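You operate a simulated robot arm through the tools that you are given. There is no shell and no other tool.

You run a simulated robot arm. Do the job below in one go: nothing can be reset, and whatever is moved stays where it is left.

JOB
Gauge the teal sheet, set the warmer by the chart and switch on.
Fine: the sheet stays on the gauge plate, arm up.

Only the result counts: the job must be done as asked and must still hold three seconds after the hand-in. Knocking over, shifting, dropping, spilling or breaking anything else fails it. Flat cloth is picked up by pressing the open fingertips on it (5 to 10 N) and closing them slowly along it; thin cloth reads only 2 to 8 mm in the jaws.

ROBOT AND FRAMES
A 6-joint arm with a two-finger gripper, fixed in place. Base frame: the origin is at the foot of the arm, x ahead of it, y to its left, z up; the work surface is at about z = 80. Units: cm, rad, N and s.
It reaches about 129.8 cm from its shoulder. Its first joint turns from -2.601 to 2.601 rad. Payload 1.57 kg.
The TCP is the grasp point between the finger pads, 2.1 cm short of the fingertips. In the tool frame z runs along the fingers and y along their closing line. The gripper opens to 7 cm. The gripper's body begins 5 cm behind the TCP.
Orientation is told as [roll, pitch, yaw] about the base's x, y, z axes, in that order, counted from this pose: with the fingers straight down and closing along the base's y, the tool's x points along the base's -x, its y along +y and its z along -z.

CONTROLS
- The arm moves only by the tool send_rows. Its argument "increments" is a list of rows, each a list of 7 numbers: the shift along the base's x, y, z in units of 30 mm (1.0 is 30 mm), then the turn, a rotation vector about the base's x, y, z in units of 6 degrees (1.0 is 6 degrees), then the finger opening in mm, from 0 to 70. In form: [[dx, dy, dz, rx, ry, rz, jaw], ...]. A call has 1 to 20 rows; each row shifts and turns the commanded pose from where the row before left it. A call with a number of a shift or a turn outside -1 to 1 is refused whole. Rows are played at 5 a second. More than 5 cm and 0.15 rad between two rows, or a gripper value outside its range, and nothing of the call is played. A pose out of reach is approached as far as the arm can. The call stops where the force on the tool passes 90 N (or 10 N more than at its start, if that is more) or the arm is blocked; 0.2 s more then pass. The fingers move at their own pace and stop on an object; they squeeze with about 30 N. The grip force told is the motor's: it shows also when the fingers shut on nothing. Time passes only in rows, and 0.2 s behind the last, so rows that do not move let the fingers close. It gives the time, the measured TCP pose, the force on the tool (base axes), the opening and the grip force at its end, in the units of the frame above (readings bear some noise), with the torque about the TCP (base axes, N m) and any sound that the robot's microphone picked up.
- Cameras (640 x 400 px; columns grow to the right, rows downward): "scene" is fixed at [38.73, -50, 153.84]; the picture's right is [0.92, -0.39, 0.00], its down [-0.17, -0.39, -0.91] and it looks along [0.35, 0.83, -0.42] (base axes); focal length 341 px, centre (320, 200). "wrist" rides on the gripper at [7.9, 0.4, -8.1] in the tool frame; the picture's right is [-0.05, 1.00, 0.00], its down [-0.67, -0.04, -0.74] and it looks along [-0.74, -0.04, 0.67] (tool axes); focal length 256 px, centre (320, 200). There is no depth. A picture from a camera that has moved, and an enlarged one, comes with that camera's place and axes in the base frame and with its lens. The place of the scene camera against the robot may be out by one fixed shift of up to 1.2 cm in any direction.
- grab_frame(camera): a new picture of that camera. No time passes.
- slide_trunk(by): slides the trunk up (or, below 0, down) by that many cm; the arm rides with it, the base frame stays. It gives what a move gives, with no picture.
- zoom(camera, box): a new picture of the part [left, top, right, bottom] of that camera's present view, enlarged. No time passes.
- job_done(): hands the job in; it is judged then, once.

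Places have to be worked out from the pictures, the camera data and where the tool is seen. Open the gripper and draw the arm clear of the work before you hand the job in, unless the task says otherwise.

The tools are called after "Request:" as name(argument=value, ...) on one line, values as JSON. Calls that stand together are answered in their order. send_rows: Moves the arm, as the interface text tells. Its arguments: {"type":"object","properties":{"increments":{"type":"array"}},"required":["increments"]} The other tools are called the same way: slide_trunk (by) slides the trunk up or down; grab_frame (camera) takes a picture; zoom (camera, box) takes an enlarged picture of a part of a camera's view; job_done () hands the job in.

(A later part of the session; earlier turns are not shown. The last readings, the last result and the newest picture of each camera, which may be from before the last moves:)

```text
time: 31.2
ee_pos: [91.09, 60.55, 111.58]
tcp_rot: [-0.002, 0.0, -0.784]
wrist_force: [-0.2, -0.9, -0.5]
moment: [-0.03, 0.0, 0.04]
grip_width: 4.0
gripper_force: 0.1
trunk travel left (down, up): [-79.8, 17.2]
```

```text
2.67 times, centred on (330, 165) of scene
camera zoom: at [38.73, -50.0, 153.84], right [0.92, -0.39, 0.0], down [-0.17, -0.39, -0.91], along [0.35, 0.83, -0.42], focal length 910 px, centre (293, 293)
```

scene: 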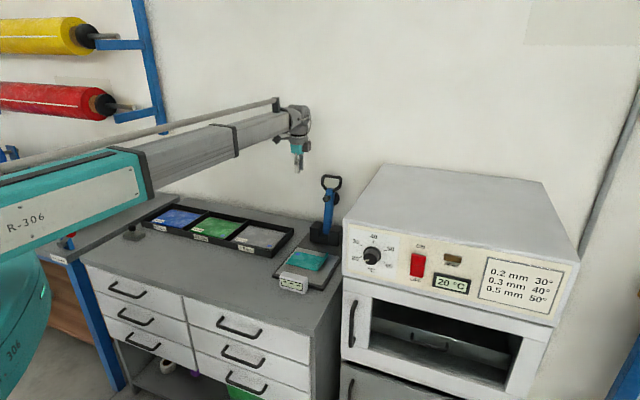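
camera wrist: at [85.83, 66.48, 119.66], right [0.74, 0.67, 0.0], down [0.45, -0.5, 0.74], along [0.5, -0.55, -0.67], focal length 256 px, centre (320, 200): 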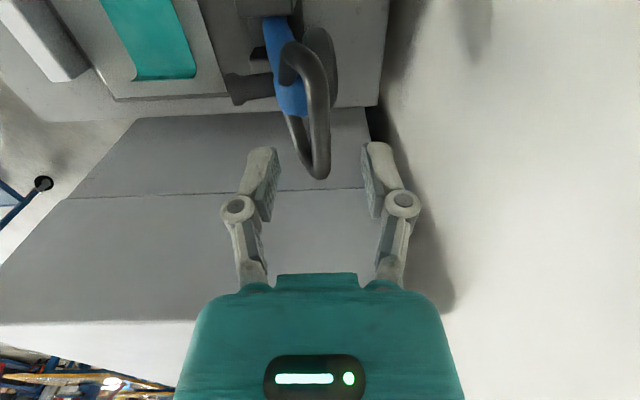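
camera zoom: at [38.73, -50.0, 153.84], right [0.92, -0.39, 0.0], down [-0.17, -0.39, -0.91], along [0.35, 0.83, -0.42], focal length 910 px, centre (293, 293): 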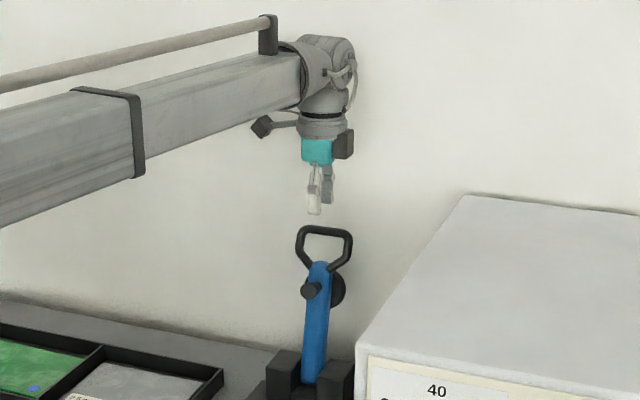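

The bar lies centred between the open fingers (v ≈ 107.1, z ≈ 106). I lower the trunk 5 cm so the fingers straddle it.

Request:
slide_trunk(by=-5)

Request:
grab_frame(camera="wrist")

Request:
zoom(camera="scene", box=[250, 110, 410, 260])

```text
time: 32.1
ee_pos: [91.01, 60.47, 106.68]
tcp_rot: [-0.001, -0.002, -0.784]
wrist_force: [0.3, -0.1, -0.5]
moment: [0.0, 0.0, -0.03]
grip_width: 4.01
gripper_force: 0.0
trunk travel left (down, up): [-74.8, 22.2]
```

```text
taken
camera wrist: at [85.81, 66.48, 114.67], right [0.74, 0.67, 0.0], down [0.45, -0.5, 0.74], along [0.5, -0.55, -0.67], focal length 256 px, centre (320, 200)
```

wrist: 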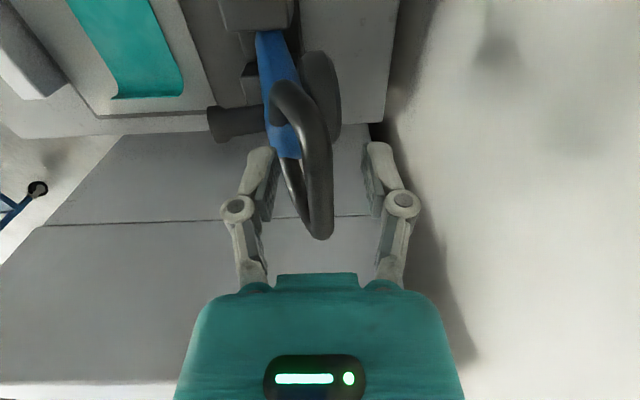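

```text
2.67 times, centred on (330, 185) of scene
camera zoom: at [38.73, -50.0, 153.84], right [0.92, -0.39, 0.0], down [-0.17, -0.39, -0.91], along [0.35, 0.83, -0.42], focal length 910 px, centre (293, 240)
```

zoom: 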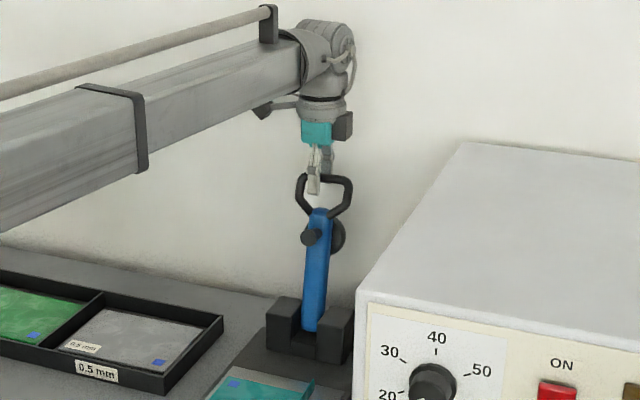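

The bar now sits between the pads at TCP height. I narrow the jaws to 22 mm and pull slowly toward the bench front by 4 cm, watching the force.

Request:
send_rows(increments=[[0, 0, 0, 0, 0, 0, 22], [0, 0, 0, 0, 0, 0, 22], [-0.2357, -0.2357, 0, 0, 0, 0, 22], [-0.2357, -0.2357, 0, 0, 0, 0, 22], [-0.2357, -0.2357, 0, 0, 0, 0, 22], [-0.2357, -0.2357, 0, 0, 0, 0, 22]])

Request:
grab_frame(camera="wrist")

Request:
zoom(camera="scene", box=[250, 130, 410, 280])

```text
time: 33.5
ee_pos: [88.13, 57.46, 106.72]
tcp_rot: [-0.001, 0.0, -0.786]
wrist_force: [0.0, 0.0, 1.0]
moment: [0.02, 0.02, -0.01]
grip_width: 2.21
gripper_force: 0.2
trunk travel left (down, up): [-74.8, 22.2]
```

```text
taken
camera wrist: at [82.93, 63.6, 114.66], right [0.74, 0.67, 0.0], down [0.45, -0.5, 0.74], along [0.5, -0.55, -0.67], focal length 256 px, centre (320, 200)
```

wrist: 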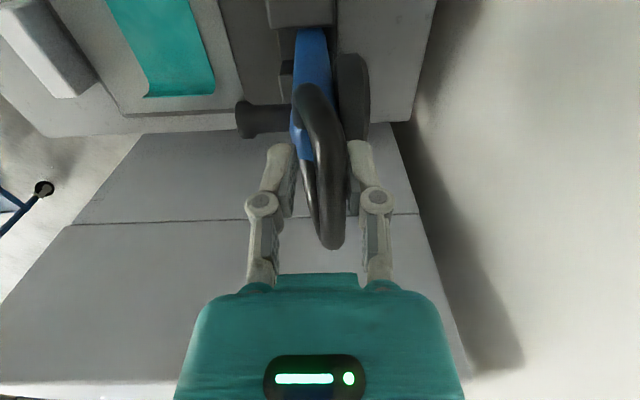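

```text
2.67 times, centred on (330, 205) of scene
camera zoom: at [38.73, -50.0, 153.84], right [0.92, -0.39, 0.0], down [-0.17, -0.39, -0.91], along [0.35, 0.83, -0.42], focal length 910 px, centre (293, 187)
```

zoom: 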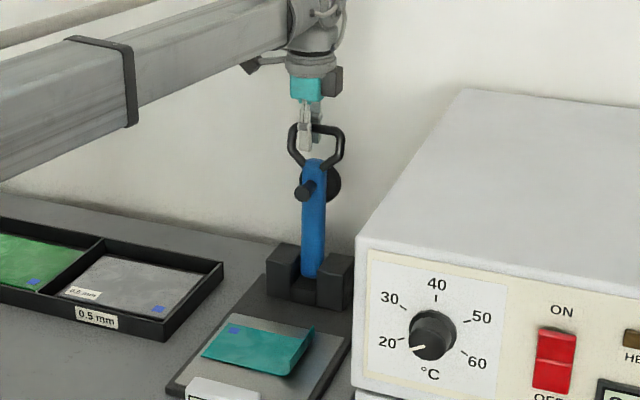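

The lever follows easily with almost no force. I pull another 5 cm, past vertical.

Request:
send_rows(increments=[[-0.2357, -0.2357, 0, 0, 0, 0, 22], [-0.2357, -0.2357, 0, 0, 0, 0, 22], [-0.2357, -0.2357, 0, 0, 0, 0, 22], [-0.2357, -0.2357, 0, 0, 0, 0, 22], [-0.2357, -0.2357, 0, 0, 0, 0, 22], [0, 0, 0, 0, 0, 0, 22]])

Request:
grab_frame(camera="wrist")

Request:
zoom(camera="scene", box=[250, 130, 410, 280])

```text
time: 34.9
ee_pos: [84.67, 54.04, 106.67]
tcp_rot: [0.0, -0.001, -0.785]
wrist_force: [1.4, 0.1, 0.2]
moment: [-0.03, 0.0, 0.0]
grip_width: 2.2
gripper_force: 0.1
trunk travel left (down, up): [-74.8, 22.2]
```

```text
taken
camera wrist: at [79.5, 60.05, 114.65], right [0.74, 0.67, 0.0], down [0.45, -0.5, 0.74], along [0.5, -0.55, -0.67], focal length 256 px, centre (320, 200)
```

wrist: 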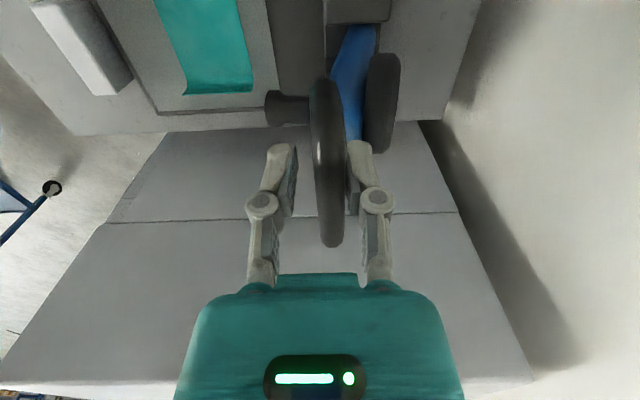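

```text
2.67 times, centred on (330, 205) of scene
camera zoom: at [38.73, -50.0, 153.84], right [0.92, -0.39, 0.0], down [-0.17, -0.39, -0.91], along [0.35, 0.83, -0.42], focal length 910 px, centre (293, 187)
```

zoom: 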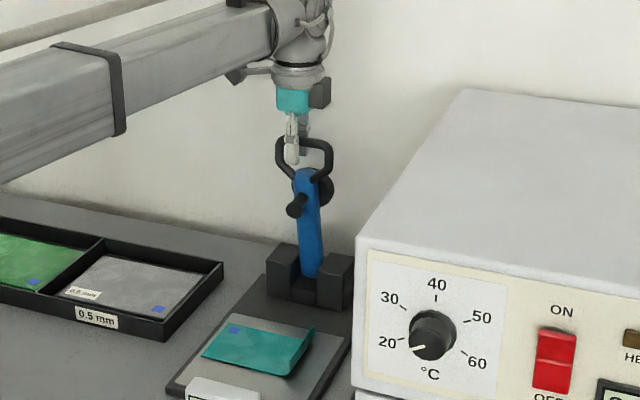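

The lever is just past vertical and doesn't fall freely; the bar still rests on the rear finger. I pull 4 cm more, then lower a little to keep the bar between the pads.

Request:
send_rows(increments=[[-0.2357, -0.2357, 0, 0, 0, 0, 22], [-0.2357, -0.2357, 0, 0, 0, 0, 22], [-0.2357, -0.2357, 0, 0, 0, 0, 22], [-0.2357, -0.2357, 0, 0, 0, 0, 22], [0, 0, 0, 0, 0, 0, 22]])

Request:
slide_trunk(by=-1.2)

Request:
grab_frame(camera="wrist")

Request:
zoom(camera="scene", box=[230, 140, 390, 290])

```text
time: 36.1
ee_pos: [81.82, 51.29, 106.7]
tcp_rot: [-0.001, 0.0, -0.787]
wrist_force: [-1.4, -1.2, -0.4]
moment: [-0.02, 0.04, -0.03]
grip_width: 2.25
gripper_force: 0.2
trunk travel left (down, up): [-74.8, 22.2]
```

```text
time: 36.7
ee_pos: [81.77, 51.24, 105.44]
tcp_rot: [0.0, -0.001, -0.784]
wrist_force: [-0.6, -1.4, -1.5]
moment: [-0.03, -0.03, 0.01]
grip_width: 2.22
gripper_force: 0.4
trunk travel left (down, up): [-73.6, 23.4]
```

```text
taken
camera wrist: at [76.56, 57.26, 113.46], right [0.74, 0.67, 0.0], down [0.45, -0.5, 0.74], along [0.5, -0.55, -0.67], focal length 256 px, centre (320, 200)
```

wrist: 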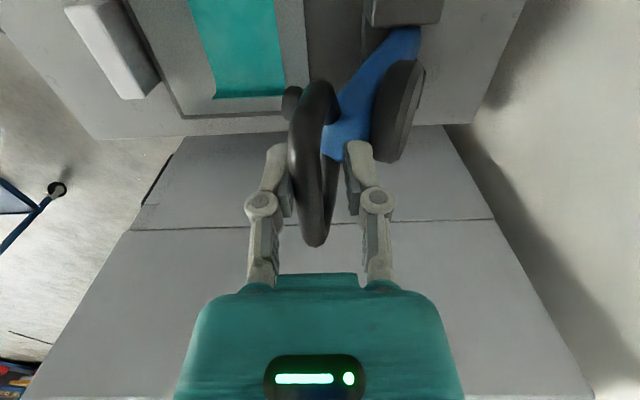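

```text
2.67 times, centred on (310, 215) of scene
camera zoom: at [38.73, -50.0, 153.84], right [0.92, -0.39, 0.0], down [-0.17, -0.39, -0.91], along [0.35, 0.83, -0.42], focal length 910 px, centre (347, 160)
```

zoom: 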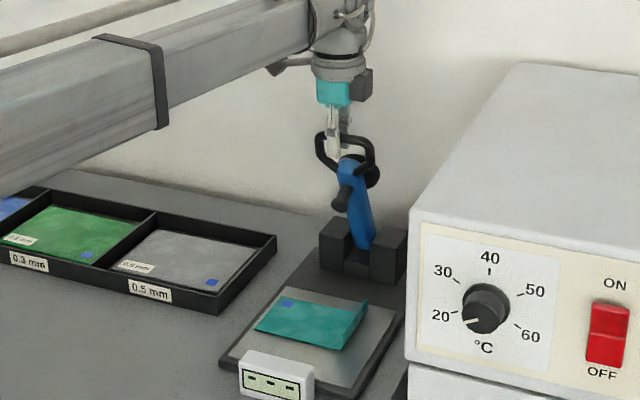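

The lever now leans on the front finger and is light (about 2 N). I let it down further in alternating steps: forward 2.5 cm, then down 1.2 cm.

Request:
send_rows(increments=[[-0.1964, -0.1964, 0, 0, 0, 0, 22], [-0.1964, -0.1964, 0, 0, 0, 0, 22], [-0.1964, -0.1964, 0, 0, 0, 0, 22], [0, 0, 0, 0, 0, 0, 22]])

Request:
slide_trunk(by=-1.2)

Request:
send_rows(increments=[[-0.1571, -0.1571, 0, 0, 0, 0, 22], [-0.1571, -0.1571, 0, 0, 0, 0, 22], [-0.1571, -0.1571, 0, 0, 0, 0, 22], [0, 0, 0, 0, 0, 0, 22]])

Request:
slide_trunk(by=-1.2)

Request:
grab_frame(camera="wrist")

Request:
zoom(camera="scene", box=[230, 140, 390, 290])

```text
time: 37.7
ee_pos: [80.09, 49.59, 105.46]
tcp_rot: [0.0, 0.001, -0.787]
wrist_force: [-1.0, -0.2, -0.2]
moment: [0.01, -0.01, 0.03]
grip_width: 2.25
gripper_force: 0.6
trunk travel left (down, up): [-73.6, 23.4]
```

```text
time: 38.3
ee_pos: [80.02, 49.52, 104.35]
tcp_rot: [-0.001, 0.001, -0.786]
wrist_force: [-0.5, -0.2, 0.2]
moment: [-0.01, 0.0, 0.0]
grip_width: 2.27
gripper_force: 0.7
trunk travel left (down, up): [-72.4, 24.6]
```

```text
time: 39.3
ee_pos: [78.74, 48.02, 104.28]
tcp_rot: [0.001, 0.0, -0.786]
wrist_force: [-1.2, -1.3, 0.5]
moment: [-0.02, 0.01, -0.03]
grip_width: 2.26
gripper_force: 0.7
trunk travel left (down, up): [-72.4, 24.6]
```

```text
time: 39.9
ee_pos: [78.76, 48.22, 103.02]
tcp_rot: [-0.001, -0.001, -0.786]
wrist_force: [0.0, -1.9, 0.8]
moment: [0.02, 0.02, 0.05]
grip_width: 2.34
gripper_force: 0.8
trunk travel left (down, up): [-71.2, 25.8]
```

```text
taken
camera wrist: at [73.48, 54.12, 111.06], right [0.74, 0.67, 0.0], down [0.45, -0.5, 0.74], along [0.5, -0.55, -0.67], focal length 256 px, centre (320, 200)
```

wrist: 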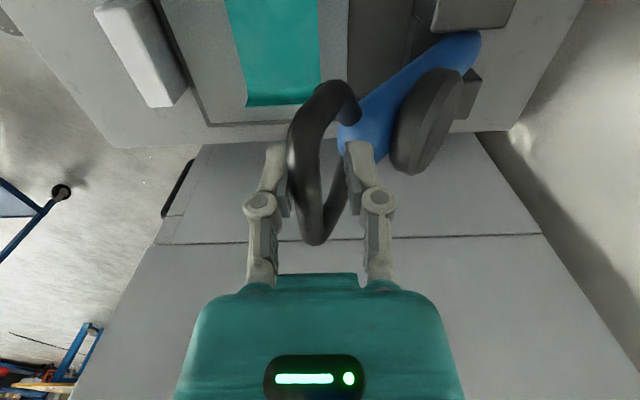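

```text
2.67 times, centred on (310, 215) of scene
camera zoom: at [38.73, -50.0, 153.84], right [0.92, -0.39, 0.0], down [-0.17, -0.39, -0.91], along [0.35, 0.83, -0.42], focal length 910 px, centre (347, 160)
```

zoom: 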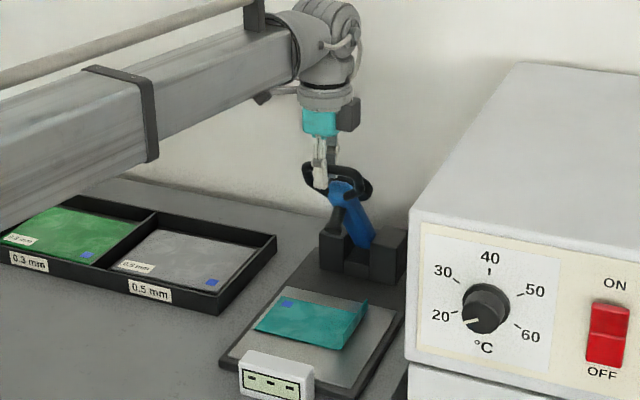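

The lever stands at about 35° forward with the bar safely between the pads. I keep alternating forward and down steps.

Request:
send_rows(increments=[[-0.1571, -0.1571, 0, 0, 0, 0, 22], [-0.1571, -0.1571, 0, 0, 0, 0, 22], [-0.1571, -0.1571, 0, 0, 0, 0, 22], [0, 0, 0, 0, 0, 0, 22]])

Request:
slide_trunk(by=-1.7)

Request:
send_rows(increments=[[-0.1414, -0.1414, 0, 0, 0, 0, 22], [-0.1414, -0.1414, 0, 0, 0, 0, 22], [-0.1414, -0.1414, 0, 0, 0, 0, 22], [0, 0, 0, 0, 0, 0, 22]])

Request:
slide_trunk(by=-1.6)

Request:
grab_frame(camera="wrist")

Request:
zoom(camera="scene", box=[230, 150, 390, 300])

```text
time: 40.9
ee_pos: [77.37, 46.56, 103.16]
tcp_rot: [0.001, 0.0, -0.786]
wrist_force: [-1.3, 0.1, -0.1]
moment: [0.01, 0.02, 0.03]
grip_width: 2.28
gripper_force: 0.5
trunk travel left (down, up): [-71.2, 25.8]
```

```text
time: 41.5
ee_pos: [77.34, 46.62, 101.43]
tcp_rot: [0.002, 0.001, -0.785]
wrist_force: [-0.9, -2.4, 0.4]
moment: [0.05, 0.07, 0.03]
grip_width: 2.37
gripper_force: 0.9
trunk travel left (down, up): [-69.5, 27.5]
```

```text
time: 42.5
ee_pos: [76.04, 45.33, 101.38]
tcp_rot: [0.001, 0.0, -0.785]
wrist_force: [-0.7, -1.6, -1.7]
moment: [-0.01, 0.03, 0.01]
grip_width: 2.3
gripper_force: 0.8
trunk travel left (down, up): [-69.5, 27.5]
```

```text
time: 43.2
ee_pos: [75.98, 45.26, 99.83]
tcp_rot: [0.0, 0.0, -0.784]
wrist_force: [-2.7, -2.9, 1.4]
moment: [-0.06, 0.09, 0.03]
grip_width: 2.54
gripper_force: 2.4
trunk travel left (down, up): [-67.9, 29.1]
```

```text
taken
camera wrist: at [70.74, 51.34, 107.79], right [0.74, 0.67, 0.0], down [0.45, -0.5, 0.74], along [0.5, -0.55, -0.67], focal length 256 px, centre (320, 200)
```

wrist: 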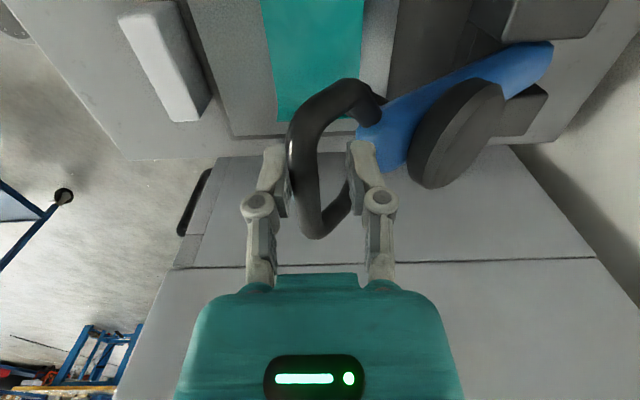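

```text
2.67 times, centred on (310, 225) of scene
camera zoom: at [38.73, -50.0, 153.84], right [0.92, -0.39, 0.0], down [-0.17, -0.39, -0.91], along [0.35, 0.83, -0.42], focal length 910 px, centre (347, 133)
```

zoom: 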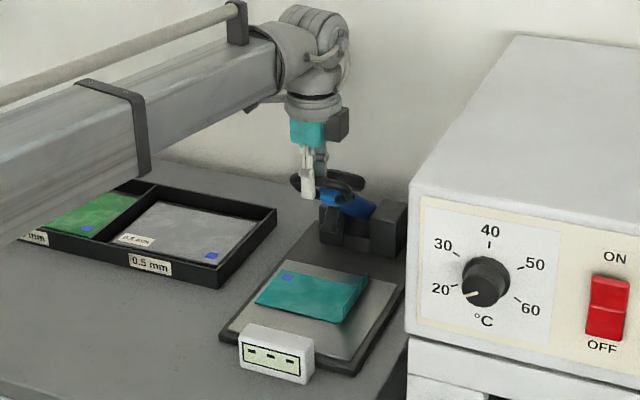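

About 50° forward now. I go on with smaller forward steps, as the arc becomes steeper.

Request:
send_rows(increments=[[-0.11, -0.11, 0, 0, 0, 0, 22], [-0.11, -0.11, 0, 0, 0, 0, 22], [-0.11, -0.11, 0, 0, 0, 0, 22], [0, 0, 0, 0, 0, 0, 22]])

Request:
slide_trunk(by=-1.8)

Request:
send_rows(increments=[[-0.1, -0.1, 0, 0, 0, 0, 22], [-0.1, -0.1, 0, 0, 0, 0, 22], [-0.1, -0.1, 0, 0, 0, 0, 22], [0, 0, 0, 0, 0, 0, 22]])

Request:
slide_trunk(by=-1.8)

Request:
grab_frame(camera="wrist")

Request:
zoom(camera="scene", box=[230, 150, 390, 300])

```text
time: 44.2
ee_pos: [75.01, 44.37, 99.86]
tcp_rot: [0.0, 0.001, -0.786]
wrist_force: [-1.1, -0.4, -0.5]
moment: [-0.04, 0.02, 0.04]
grip_width: 2.3
gripper_force: 0.8
trunk travel left (down, up): [-67.9, 29.1]
```

```text
time: 44.8
ee_pos: [74.95, 44.45, 98.13]
tcp_rot: [0.0, -0.001, -0.787]
wrist_force: [-3.8, -5.2, 1.5]
moment: [0.01, 0.07, 0.07]
grip_width: 2.6
gripper_force: 2.9
trunk travel left (down, up): [-66.1, 30.9]
```

```text
time: 45.8
ee_pos: [74.08, 43.59, 97.97]
tcp_rot: [0.001, 0.001, -0.786]
wrist_force: [-0.3, 0.1, 0.3]
moment: [0.01, 0.02, 0.01]
grip_width: 2.2
gripper_force: 0.0
trunk travel left (down, up): [-66.1, 30.9]
```

```text
time: 46.5
ee_pos: [74.14, 43.55, 96.25]
tcp_rot: [0.0, 0.002, -0.786]
wrist_force: [-0.3, -0.1, 0.2]
moment: [0.0, 0.02, 0.01]
grip_width: 2.18
gripper_force: 0.0
trunk travel left (down, up): [-64.3, 32.7]
```

```text
taken
camera wrist: at [68.91, 49.57, 104.16], right [0.74, 0.67, 0.0], down [0.45, -0.5, 0.74], along [0.5, -0.55, -0.67], focal length 256 px, centre (320, 200)
```

wrist: 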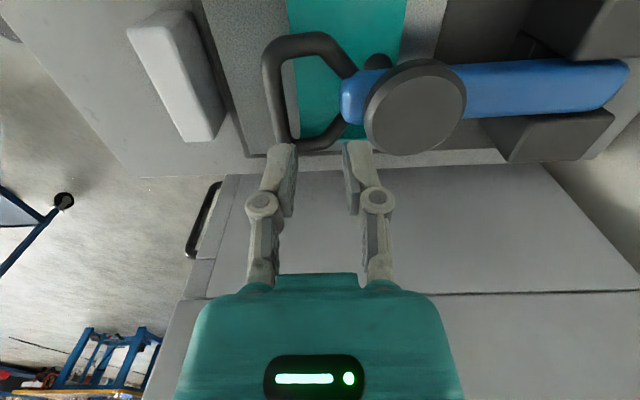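

```text
2.67 times, centred on (310, 225) of scene
camera zoom: at [38.73, -50.0, 153.84], right [0.92, -0.39, 0.0], down [-0.17, -0.39, -0.91], along [0.35, 0.83, -0.42], focal length 910 px, centre (347, 133)
```

zoom: 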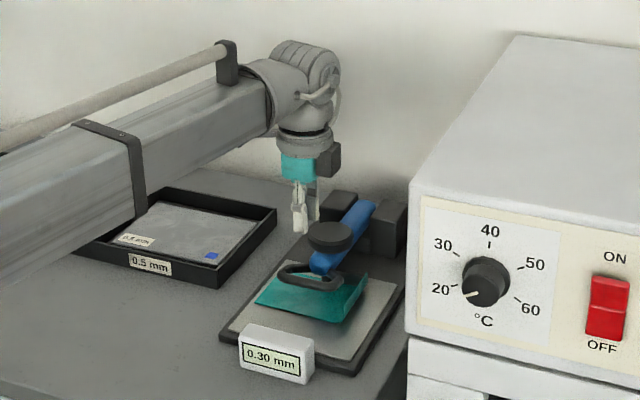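

The lever slipped off the finger for the last part and now rests on the sheet; the display shows a value. I zoom in to read it and check the sheet's place.

Request:
zoom(camera="scene", box=[300, 260, 340, 300])

Request:
zoom(camera="scene", box=[270, 220, 350, 300])

Request:
zoom(camera="wrist", box=[120, 0, 440, 200])

```text
10.00 times, centred on (320, 280) of scene
camera zoom: at [38.73, -50.0, 153.84], right [0.92, -0.39, 0.0], down [-0.17, -0.39, -0.91], along [0.35, 0.83, -0.42], focal length 3411 px, centre (320, -600)
```

zoom: 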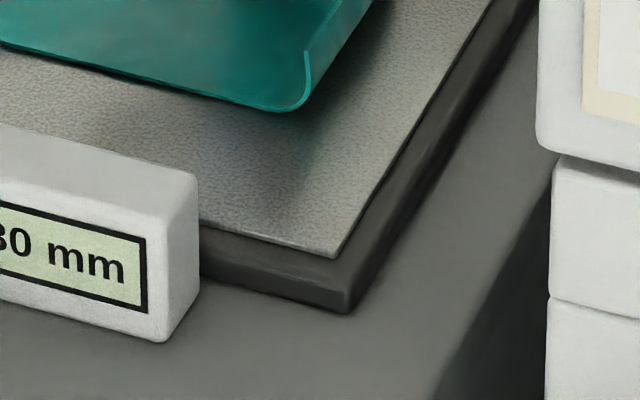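

```text
5.00 times, centred on (310, 260) of scene
camera zoom: at [38.73, -50.0, 153.84], right [0.92, -0.39, 0.0], down [-0.17, -0.39, -0.91], along [0.35, 0.83, -0.42], focal length 1706 px, centre (370, -100)
```

zoom: 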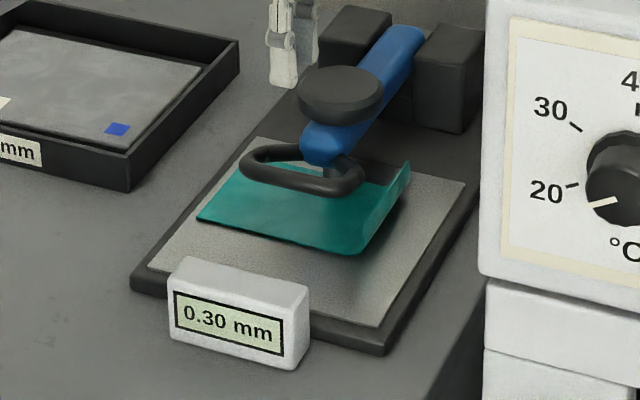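

```text
2.00 times, centred on (280, 100) of wrist
camera zoom: at [68.91, 49.57, 104.16], right [0.74, 0.67, 0.0], down [0.45, -0.5, 0.74], along [0.5, -0.55, -0.67], focal length 512 px, centre (400, 400)
```

zoom: 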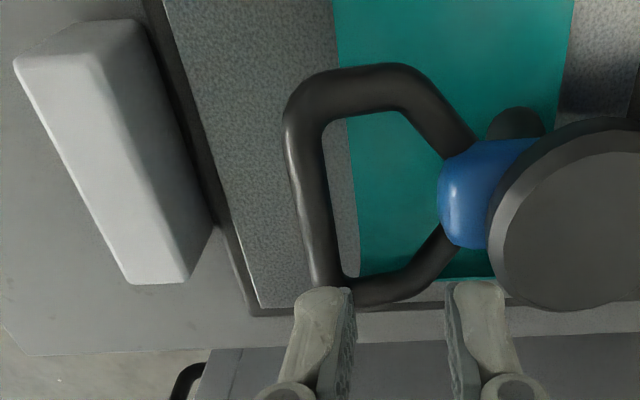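

The display reads 0.30 mm, so the chart gives 40°, and the sheet has not moved. Next I raise the lever again: I move above the ring's front bar (I judge it at v ≈ 80, z ≈ 86) with the jaws at 36 mm and look.

Request:
send_rows(increments=[[-0.23, -0.27, 0, 0, 0, 0, 30], [-0.23, -0.27, 0, 0, 0, 0, 36], [-0.23, -0.27, 0, 0, 0, 0, 36], [0, 0, 0, 0, 0, 0, 36]])

Request:
grab_frame(camera="wrist")

Request:
zoom(camera="scene", box=[240, 170, 360, 300])

```text
time: 47.5
ee_pos: [72.07, 41.13, 96.23]
tcp_rot: [-0.001, 0.0, -0.785]
wrist_force: [-0.6, -0.2, -0.4]
moment: [-0.02, -0.01, -0.04]
grip_width: 3.6
gripper_force: 0.1
trunk travel left (down, up): [-64.3, 32.7]
```

```text
taken
camera wrist: at [66.82, 47.18, 104.16], right [0.74, 0.67, 0.0], down [0.45, -0.5, 0.74], along [0.5, -0.55, -0.67], focal length 256 px, centre (320, 200)
```

wrist: 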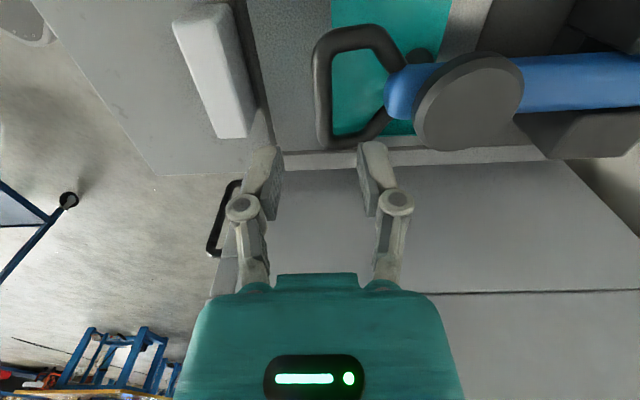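

```text
3.08 times, centred on (300, 235) of scene
camera zoom: at [38.73, -50.0, 153.84], right [0.92, -0.39, 0.0], down [-0.17, -0.39, -0.91], along [0.35, 0.83, -0.42], focal length 1050 px, centre (382, 92)
```

zoom: 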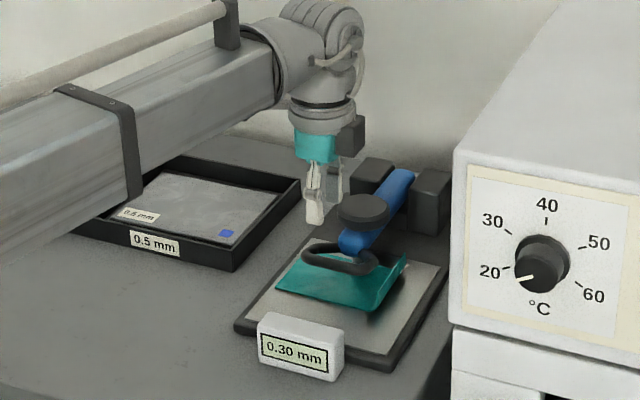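

The bar is exactly under the TCP (column 322 vs 320). I lower the trunk 9 cm so the fingers straddle it, staying above the sheet.

Request:
slide_trunk(by=-8)

Request:
grab_frame(camera="wrist")

Request:
zoom(camera="scene", box=[240, 190, 360, 300])

```text
time: 48.6
ee_pos: [71.94, 41.05, 88.18]
tcp_rot: [-0.001, 0.001, -0.784]
wrist_force: [0.5, -1.2, 0.0]
moment: [-0.03, 0.01, 0.02]
grip_width: 3.6
gripper_force: 0.0
trunk travel left (down, up): [-56.3, 40.7]
```

```text
taken
camera wrist: at [66.83, 47.17, 96.17], right [0.74, 0.67, 0.0], down [0.45, -0.5, 0.74], along [0.5, -0.55, -0.67], focal length 256 px, centre (320, 200)
```

wrist: 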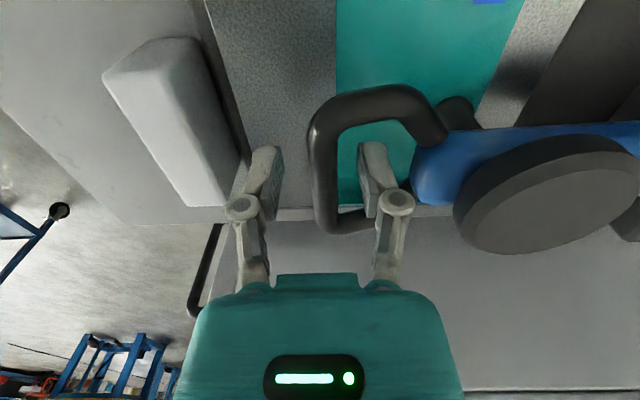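

```text
3.64 times, centred on (300, 245) of scene
camera zoom: at [38.73, -50.0, 153.84], right [0.92, -0.39, 0.0], down [-0.17, -0.39, -0.91], along [0.35, 0.83, -0.42], focal length 1240 px, centre (393, 36)
```

zoom: 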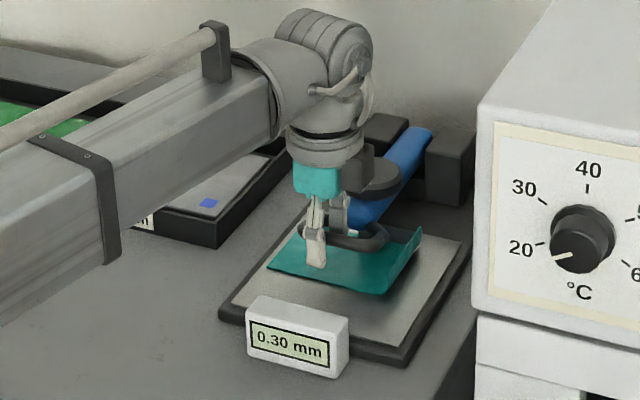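

The rear finger is inside the ring and the front finger is in front of the bar (bar at z ≈ 86.4). Before closing I check the clearance between the gripper body and the black disc on the lever.

Request:
zoom(camera="scene", box=[290, 210, 350, 260])

Request:
zoom(camera="wrist", box=[300, 70, 640, 300])

```text
8.00 times, centred on (320, 235) of scene
camera zoom: at [38.73, -50.0, 153.84], right [0.92, -0.39, 0.0], down [-0.17, -0.39, -0.91], along [0.35, 0.83, -0.42], focal length 2729 px, centre (320, -80)
```

zoom: 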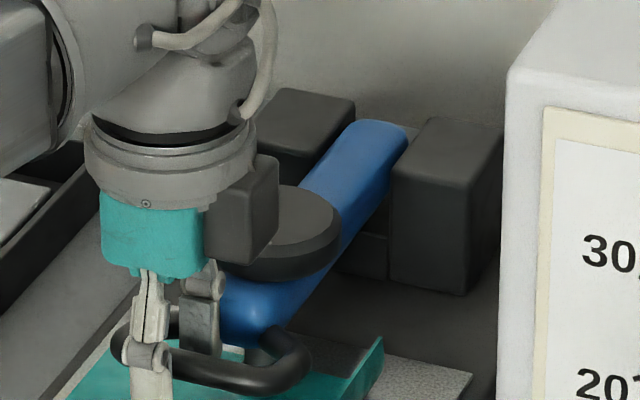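

```text
1.74 times, centred on (470, 185) of wrist
camera zoom: at [66.83, 47.17, 96.17], right [0.74, 0.67, 0.0], down [0.45, -0.5, 0.74], along [0.5, -0.55, -0.67], focal length 445 px, centre (59, 226)
```

zoom: 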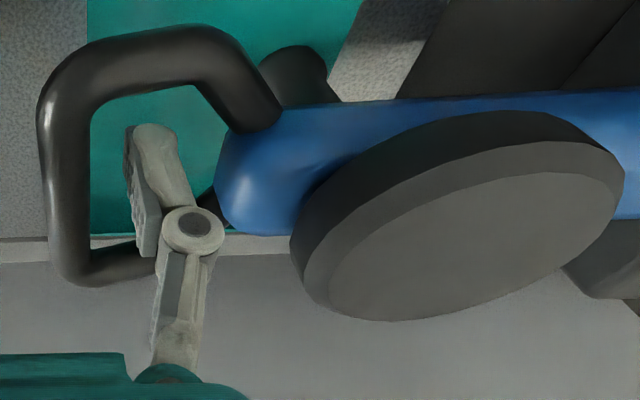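

The dark block sits on the right side of the gripper body and is in front of the disc, not above it, so there's room. I shift 0.25 cm back and 0.4 cm right to centre on the bar, and lower 1.2 cm.

Request:
send_rows(increments=[[0.153, -0.035, 0, 0, 0, 0, 36], [0, 0, 0, 0, 0, 0, 36]])

Request:
slide_trunk(by=-1.2)

Request:
grab_frame(camera="wrist")

```text
time: 49.2
ee_pos: [72.48, 41.13, 88.19]
tcp_rot: [0.0, -0.001, -0.785]
wrist_force: [0.0, -0.2, 0.0]
moment: [0.0, -0.01, 0.04]
grip_width: 3.6
gripper_force: 0.1
trunk travel left (down, up): [-56.3, 40.7]
```

```text
time: 49.8
ee_pos: [72.53, 41.07, 87.0]
tcp_rot: [0.0, 0.001, -0.786]
wrist_force: [0.5, -1.0, -0.3]
moment: [0.03, -0.01, -0.01]
grip_width: 3.59
gripper_force: 0.1
trunk travel left (down, up): [-55.1, 41.9]
```

```text
taken
camera wrist: at [67.28, 47.06, 94.96], right [0.74, 0.67, 0.0], down [0.45, -0.5, 0.74], along [0.5, -0.55, -0.67], focal length 256 px, centre (320, 200)
```

wrist: 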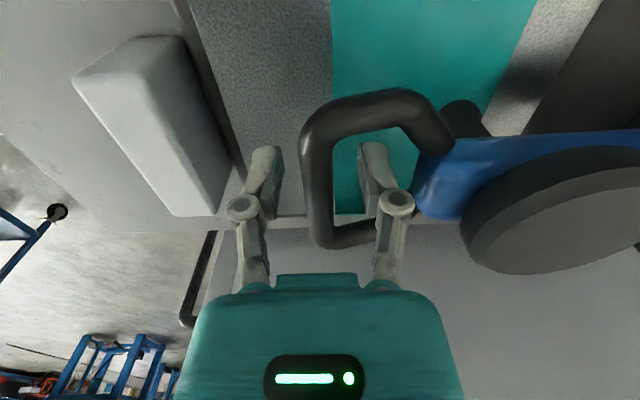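

The bar is centred between the fingers. I close on it gently and squeeze.

Request:
send_rows(increments=[[0, 0, 0, 0, 0, 0, 28], [0, 0, 0, 0, 0, 0, 20], [0, 0, 0, 0, 0, 0, 14], [0, 0, 0, 0, 0, 0, 8], [0, 0, 0, 0, 0, 0, 2], [0, 0, 0, 0, 0, 0, 0]])

Request:
grab_frame(camera="wrist")

```text
time: 51.2
ee_pos: [72.48, 41.0, 86.89]
tcp_rot: [0.0, -0.001, -0.785]
wrist_force: [0.8, 0.2, -0.1]
moment: [-0.04, 0.02, 0.44]
grip_width: 1.17
gripper_force: 31.6
trunk travel left (down, up): [-55.1, 41.9]
```

```text
taken
camera wrist: at [67.29, 47.07, 94.96], right [0.74, 0.67, 0.0], down [0.45, -0.5, 0.74], along [0.5, -0.55, -0.67], focal length 256 px, centre (320, 200)
```

wrist: 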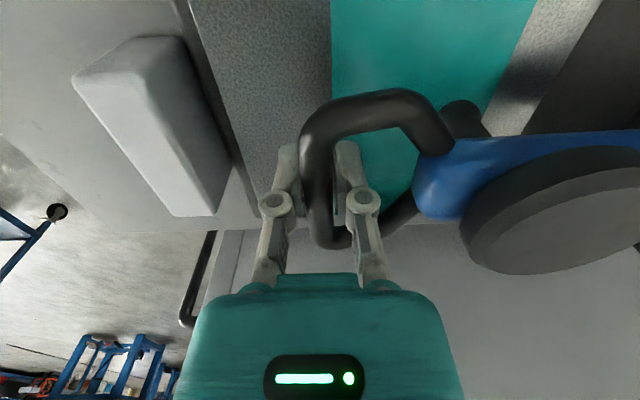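

The jaws hold the bar (11.7 mm, 31 N). I lift with the trunk in small steps and follow the arc backward, using the side force as a guide.

Request:
slide_trunk(by=1.5)

Request:
send_rows(increments=[[0.052, 0.052, 0, 0, 0, 0, 0], [0, 0, 0, 0, 0, 0, 0]])

Request:
slide_trunk(by=1.5)

Request:
zoom(camera="scene", box=[240, 190, 360, 300])

Request:
grab_frame(camera="wrist")

```text
time: 51.9
ee_pos: [72.64, 41.21, 88.51]
tcp_rot: [0.001, 0.0, -0.785]
wrist_force: [6.3, 7.4, -2.4]
moment: [0.29, 0.18, 0.41]
grip_width: 1.15
gripper_force: 32.0
trunk travel left (down, up): [-56.6, 40.4]
```

```text
time: 52.5
ee_pos: [72.62, 41.21, 88.35]
tcp_rot: [-0.001, 0.0, -0.785]
wrist_force: [0.9, 3.1, -2.5]
moment: [0.07, 0.14, 0.43]
grip_width: 1.13
gripper_force: 32.2
trunk travel left (down, up): [-56.6, 40.4]
```

```text
time: 53.1
ee_pos: [72.84, 41.4, 89.86]
tcp_rot: [-0.001, 0.0, -0.786]
wrist_force: [8.4, 13.4, -4.3]
moment: [0.18, 0.18, 0.43]
grip_width: 1.18
gripper_force: 32.7
trunk travel left (down, up): [-58.1, 38.9]
```

```text
3.64 times, centred on (300, 245) of scene
camera zoom: at [38.73, -50.0, 153.84], right [0.92, -0.39, 0.0], down [-0.17, -0.39, -0.91], along [0.35, 0.83, -0.42], focal length 1240 px, centre (393, 36)
```

zoom: 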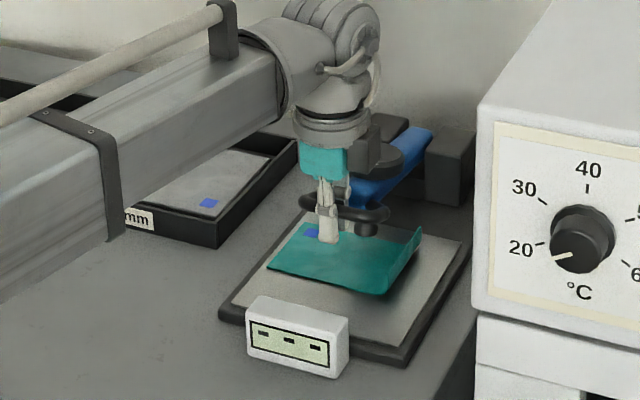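

```text
taken
camera wrist: at [67.58, 47.36, 97.85], right [0.74, 0.67, 0.0], down [0.45, -0.5, 0.74], along [0.5, -0.55, -0.67], focal length 256 px, centre (320, 200)
```

wrist: 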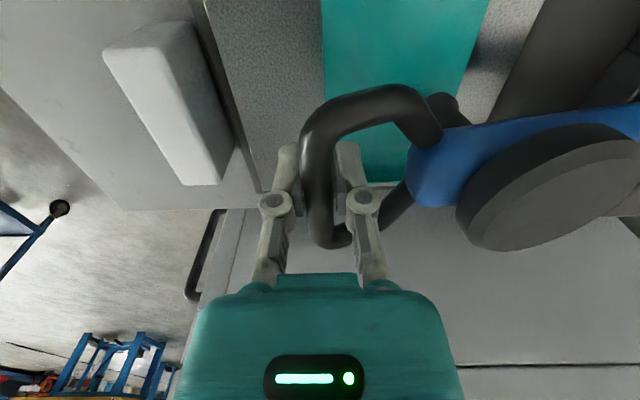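

It works: the lever rises, the gauge goes back to "- - -" and the sheet stays. I continue with small backward shifts and lifts.

Request:
send_rows(increments=[[0.047, 0.047, 0, 0, 0, 0, 0], [0.047, 0.047, 0, 0, 0, 0, 0]])

Request:
slide_trunk(by=1.5)

Request:
send_rows(increments=[[0.047, 0.047, 0, 0, 0, 0, 0], [0.047, 0.047, 0, 0, 0, 0, 0]])

Request:
slide_trunk(by=1.5)

Request:
grab_frame(camera="wrist")

```text
time: 53.7
ee_pos: [72.85, 41.33, 89.98]
tcp_rot: [-0.004, -0.001, -0.785]
wrist_force: [-1.2, 3.7, -1.8]
moment: [0.02, 0.25, 0.41]
grip_width: 1.15
gripper_force: 31.7
trunk travel left (down, up): [-58.1, 38.9]
```

```text
time: 54.3
ee_pos: [73.04, 41.73, 91.28]
tcp_rot: [0.0, 0.0, -0.786]
wrist_force: [7.7, 13.7, -4.6]
moment: [0.04, 0.08, 0.41]
grip_width: 1.15
gripper_force: 32.4
trunk travel left (down, up): [-59.6, 37.4]
```

```text
time: 54.9
ee_pos: [73.14, 41.54, 91.38]
tcp_rot: [-0.003, -0.001, -0.785]
wrist_force: [-1.4, 3.7, -2.5]
moment: [0.04, 0.27, 0.4]
grip_width: 1.15
gripper_force: 31.8
trunk travel left (down, up): [-59.6, 37.4]
```

```text
time: 55.5
ee_pos: [73.49, 41.88, 92.91]
tcp_rot: [0.001, -0.002, -0.786]
wrist_force: [12.9, 16.8, -7.4]
moment: [0.0, 0.1, 0.34]
grip_width: 1.18
gripper_force: 31.7
trunk travel left (down, up): [-61.1, 35.9]
```

```text
taken
camera wrist: at [68.19, 47.95, 100.77], right [0.74, 0.67, 0.0], down [0.45, -0.5, 0.74], along [0.5, -0.55, -0.67], focal length 256 px, centre (320, 200)
```

wrist: 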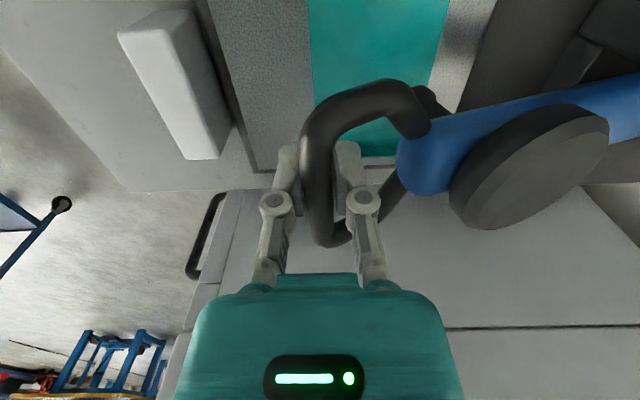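

Smooth so far, with side forces around 20 N and dropping after every shift. I continue lifting with larger backward shifts.

Request:
send_rows(increments=[[0.09, 0.09, 0, 0, 0, 0, 0], [0.09, 0.09, 0, 0, 0, 0, 0]])

Request:
slide_trunk(by=1.5)

Request:
send_rows(increments=[[0.075, 0.075, 0, 0, 0, 0, 0], [0.075, 0.075, 0, 0, 0, 0, 0]])

Request:
slide_trunk(by=1.5)

Request:
send_rows(increments=[[0.085, 0.085, 0, 0, 0, 0, 0], [0.085, 0.085, 0, 0, 0, 0, 0]])

Request:
grab_frame(camera="wrist")

```text
time: 56.1
ee_pos: [73.5, 42.0, 93.01]
tcp_rot: [-0.003, -0.001, -0.784]
wrist_force: [-7.3, -5.0, 1.5]
moment: [0.08, 0.23, 0.38]
grip_width: 1.15
gripper_force: 32.4
trunk travel left (down, up): [-61.1, 35.9]
```

```text
time: 56.8
ee_pos: [73.94, 42.39, 94.41]
tcp_rot: [0.001, 0.0, -0.784]
wrist_force: [5.1, 9.9, -5.7]
moment: [0.11, -0.04, 0.38]
grip_width: 1.14
gripper_force: 32.1
trunk travel left (down, up): [-62.6, 34.4]
```

```text
time: 57.4
ee_pos: [73.88, 42.47, 94.71]
tcp_rot: [-0.003, 0.0, -0.785]
wrist_force: [-11.4, -4.9, 3.0]
moment: [0.15, 0.28, 0.37]
grip_width: 1.15
gripper_force: 31.8
trunk travel left (down, up): [-62.6, 34.4]
```

```text
time: 58.0
ee_pos: [74.4, 42.81, 95.96]
tcp_rot: [0.001, 0.0, -0.785]
wrist_force: [4.4, 14.0, -7.9]
moment: [0.03, 0.03, 0.32]
grip_width: 1.16
gripper_force: 31.7
trunk travel left (down, up): [-64.1, 32.9]
```

```text
time: 58.6
ee_pos: [74.45, 43.07, 96.11]
tcp_rot: [-0.003, 0.002, -0.785]
wrist_force: [-11.5, -2.8, 3.1]
moment: [0.15, 0.32, 0.34]
grip_width: 1.17
gripper_force: 31.5
trunk travel left (down, up): [-64.1, 32.9]
```

```text
taken
camera wrist: at [69.31, 49.05, 104.08], right [0.74, 0.67, 0.0], down [0.45, -0.49, 0.74], along [0.5, -0.56, -0.67], focal length 256 px, centre (320, 200)
```

wrist: 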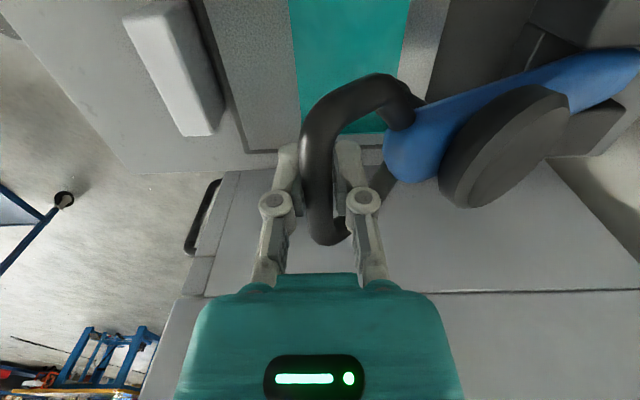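

The lever is about 28° up and everything is steady. I continue the same alternation.

Request:
slide_trunk(by=1.5)

Request:
send_rows(increments=[[0.1, 0.1, 0, 0, 0, 0, 0], [0.1, 0.1, 0, 0, 0, 0, 0]])

Request:
slide_trunk(by=1.5)

Request:
send_rows(increments=[[0.118, 0.118, 0, 0, 0, 0, 0], [0.118, 0.118, 0, 0, 0, 0, 0]])

Request:
slide_trunk(by=1.5)

Request:
grab_frame(camera="wrist")

```text
time: 59.2
ee_pos: [75.04, 43.39, 97.32]
tcp_rot: [0.002, 0.001, -0.786]
wrist_force: [6.3, 18.6, -12.8]
moment: [-0.11, -0.09, 0.34]
grip_width: 1.14
gripper_force: 32.4
trunk travel left (down, up): [-65.6, 31.4]
```

```text
time: 59.8
ee_pos: [75.22, 43.58, 97.57]
tcp_rot: [-0.004, -0.001, -0.785]
wrist_force: [-10.2, 2.4, 1.5]
moment: [0.17, 0.35, 0.31]
grip_width: 1.17
gripper_force: 32.2
trunk travel left (down, up): [-65.6, 31.4]
```

```text
time: 60.5
ee_pos: [75.73, 44.05, 98.67]
tcp_rot: [0.0, 0.0, -0.784]
wrist_force: [8.8, 24.8, -19.9]
moment: [-0.2, 0.03, 0.32]
grip_width: 1.14
gripper_force: 32.0
trunk travel left (down, up): [-67.1, 29.9]
```

```text
time: 61.1
ee_pos: [75.93, 44.33, 99.02]
tcp_rot: [-0.004, 0.001, -0.785]
wrist_force: [-8.6, 5.8, -1.3]
moment: [0.19, 0.35, 0.29]
grip_width: 1.13
gripper_force: 31.8
trunk travel left (down, up): [-67.1, 29.9]
```

```text
time: 61.7
ee_pos: [76.61, 44.82, 100.04]
tcp_rot: [-0.002, -0.001, -0.784]
wrist_force: [11.1, 23.1, -24.3]
moment: [-0.15, 0.07, 0.31]
grip_width: 1.17
gripper_force: 32.0
trunk travel left (down, up): [-68.6, 28.4]
```

```text
taken
camera wrist: at [71.31, 50.88, 108.08], right [0.74, 0.67, 0.0], down [0.45, -0.5, 0.75], along [0.5, -0.55, -0.67], focal length 256 px, centre (320, 200)
```

wrist: 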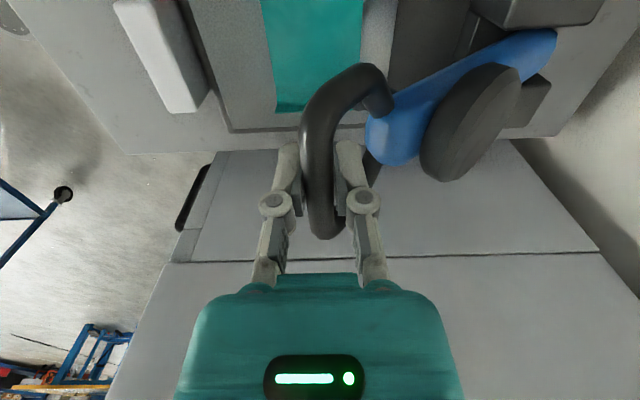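

The lever is about halfway (≈ 45°). From here the horizontal part grows, so I take larger backward shifts between the lifts.

Request:
send_rows(increments=[[0.11, 0.11, 0, 0, 0, 0, 0], [0.11, 0.11, 0, 0, 0, 0, 0], [0.11, 0.11, 0, 0, 0, 0, 0]])

Request:
slide_trunk(by=1.4)

Request:
send_rows(increments=[[0.13, 0.13, 0, 0, 0, 0, 0], [0.13, 0.13, 0, 0, 0, 0, 0], [0.13, 0.13, 0, 0, 0, 0, 0]])

Request:
slide_trunk(by=1.3)

Request:
grab_frame(camera="wrist")

```text
time: 62.5
ee_pos: [76.82, 45.15, 100.65]
tcp_rot: [-0.004, 0.001, -0.788]
wrist_force: [-8.0, -3.4, 5.7]
moment: [0.21, 0.38, 0.3]
grip_width: 1.16
gripper_force: 32.1
trunk travel left (down, up): [-68.6, 28.4]
```

```text
time: 63.1
ee_pos: [77.5, 45.8, 101.55]
tcp_rot: [-0.001, -0.001, -0.785]
wrist_force: [10.4, 19.5, -24.7]
moment: [-0.23, -0.11, 0.24]
grip_width: 1.16
gripper_force: 31.7
trunk travel left (down, up): [-70.0, 27.0]
```

```text
time: 63.9
ee_pos: [77.99, 46.43, 102.17]
tcp_rot: [-0.002, 0.0, -0.788]
wrist_force: [-9.8, -6.4, 11.5]
moment: [0.27, 0.38, 0.24]
grip_width: 1.17
gripper_force: 32.0
trunk travel left (down, up): [-70.0, 27.0]
```

```text
time: 64.5
ee_pos: [78.62, 46.82, 102.98]
tcp_rot: [-0.001, 0.0, -0.785]
wrist_force: [6.7, 15.5, -23.0]
moment: [-0.28, -0.26, 0.22]
grip_width: 1.18
gripper_force: 31.6
trunk travel left (down, up): [-71.3, 25.7]
```

```text
taken
camera wrist: at [73.41, 52.96, 110.82], right [0.74, 0.67, 0.0], down [0.45, -0.5, 0.74], along [0.5, -0.55, -0.67], focal length 256 px, centre (320, 200)
```

wrist: 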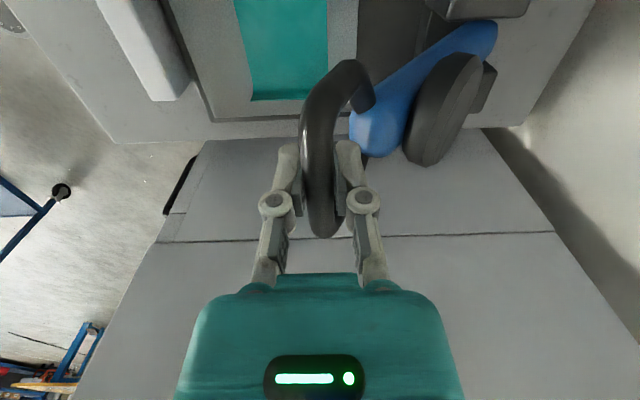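

About 55° up. I keep going.

Request:
send_rows(increments=[[0.15, 0.15, 0, 0, 0, 0, 0], [0.15, 0.15, 0, 0, 0, 0, 0], [0.15, 0.15, 0, 0, 0, 0, 0]])

Request:
slide_trunk(by=1.2)

Request:
send_rows(increments=[[0.16, 0.16, 0, 0, 0, 0, 0], [0.16, 0.16, 0, 0, 0, 0, 0], [0.16, 0.16, 0, 0, 0, 0, 0]])

Request:
slide_trunk(by=1.1)

Request:
grab_frame(camera="wrist")

```text
time: 65.3
ee_pos: [79.28, 47.63, 103.54]
tcp_rot: [0.0, 0.001, -0.788]
wrist_force: [-10.7, -8.7, 19.0]
moment: [0.29, 0.37, 0.19]
grip_width: 1.15
gripper_force: 31.8
trunk travel left (down, up): [-71.3, 25.7]
```

```text
time: 65.9
ee_pos: [79.92, 48.31, 104.18]
tcp_rot: [0.001, -0.001, -0.785]
wrist_force: [4.9, 10.6, -20.1]
moment: [-0.38, -0.34, 0.22]
grip_width: 1.19
gripper_force: 31.7
trunk travel left (down, up): [-72.5, 24.5]
```

```text
time: 66.7
ee_pos: [80.74, 49.02, 104.71]
tcp_rot: [-0.001, -0.001, -0.785]
wrist_force: [-10.3, -6.8, 19.7]
moment: [0.21, 0.28, 0.12]
grip_width: 1.19
gripper_force: 31.5
trunk travel left (down, up): [-72.5, 24.5]
```

```text
time: 67.3
ee_pos: [81.36, 49.65, 105.13]
tcp_rot: [0.001, -0.001, -0.787]
wrist_force: [2.8, 11.6, -23.1]
moment: [-0.15, -0.14, 0.15]
grip_width: 1.19
gripper_force: 32.0
trunk travel left (down, up): [-73.6, 23.4]
```

```text
taken
camera wrist: at [76.16, 55.69, 113.12], right [0.74, 0.67, 0.0], down [0.45, -0.5, 0.74], along [0.5, -0.55, -0.67], focal length 256 px, centre (320, 200)
```

wrist: 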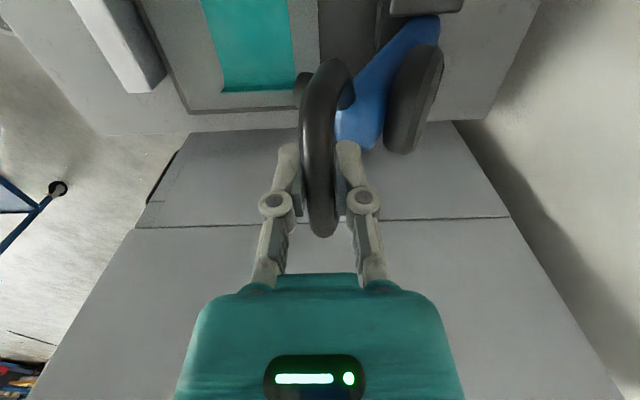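

About 65° up. One more gripped step, then I can switch to pushing it back with the fingers loosely straddling.

Request:
send_rows(increments=[[0.18, 0.18, 0, 0, 0, 0, 0], [0.18, 0.18, 0, 0, 0, 0, 0], [0.18, 0.18, 0, 0, 0, 0, 0]])

Request:
slide_trunk(by=0.9)

Request:
send_rows(increments=[[0.18, 0.18, 0, 0, 0, 0, 0], [0.18, 0.18, 0, 0, 0, 0, 0], [0.18, 0.18, 0, 0, 0, 0, 0]])

Request:
slide_trunk(by=0.6)

Request:
grab_frame(camera="wrist")

```text
time: 68.1
ee_pos: [82.38, 50.83, 105.82]
tcp_rot: [0.0, -0.001, -0.785]
wrist_force: [-10.5, 0.9, 17.0]
moment: [0.27, 0.35, 0.14]
grip_width: 1.2
gripper_force: 32.2
trunk travel left (down, up): [-73.6, 23.4]
```

```text
time: 68.7
ee_pos: [82.97, 51.22, 105.98]
tcp_rot: [0.0, -0.001, -0.784]
wrist_force: [-2.1, 12.8, -22.4]
moment: [-0.02, 0.02, 0.1]
grip_width: 1.19
gripper_force: 32.0
trunk travel left (down, up): [-74.5, 22.5]
```

```text
time: 69.5
ee_pos: [84.26, 52.47, 106.57]
tcp_rot: [-0.001, -0.002, -0.785]
wrist_force: [-7.0, 1.2, 13.3]
moment: [0.24, 0.31, 0.07]
grip_width: 1.17
gripper_force: 31.8
trunk travel left (down, up): [-74.5, 22.5]
```

```text
time: 70.0
ee_pos: [84.66, 52.77, 106.68]
tcp_rot: [-0.002, 0.0, -0.785]
wrist_force: [-3.8, 9.4, -20.8]
moment: [-0.27, -0.33, 0.05]
grip_width: 1.18
gripper_force: 32.3
trunk travel left (down, up): [-75.1, 21.9]
```

```text
taken
camera wrist: at [79.4, 58.86, 114.69], right [0.74, 0.67, 0.0], down [0.45, -0.5, 0.75], along [0.5, -0.55, -0.67], focal length 256 px, centre (320, 200)
```

wrist: 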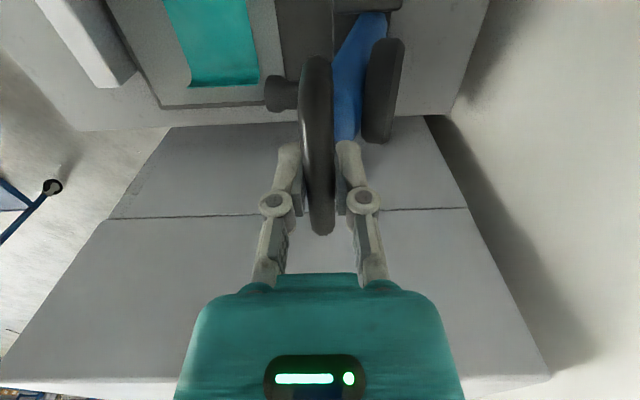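

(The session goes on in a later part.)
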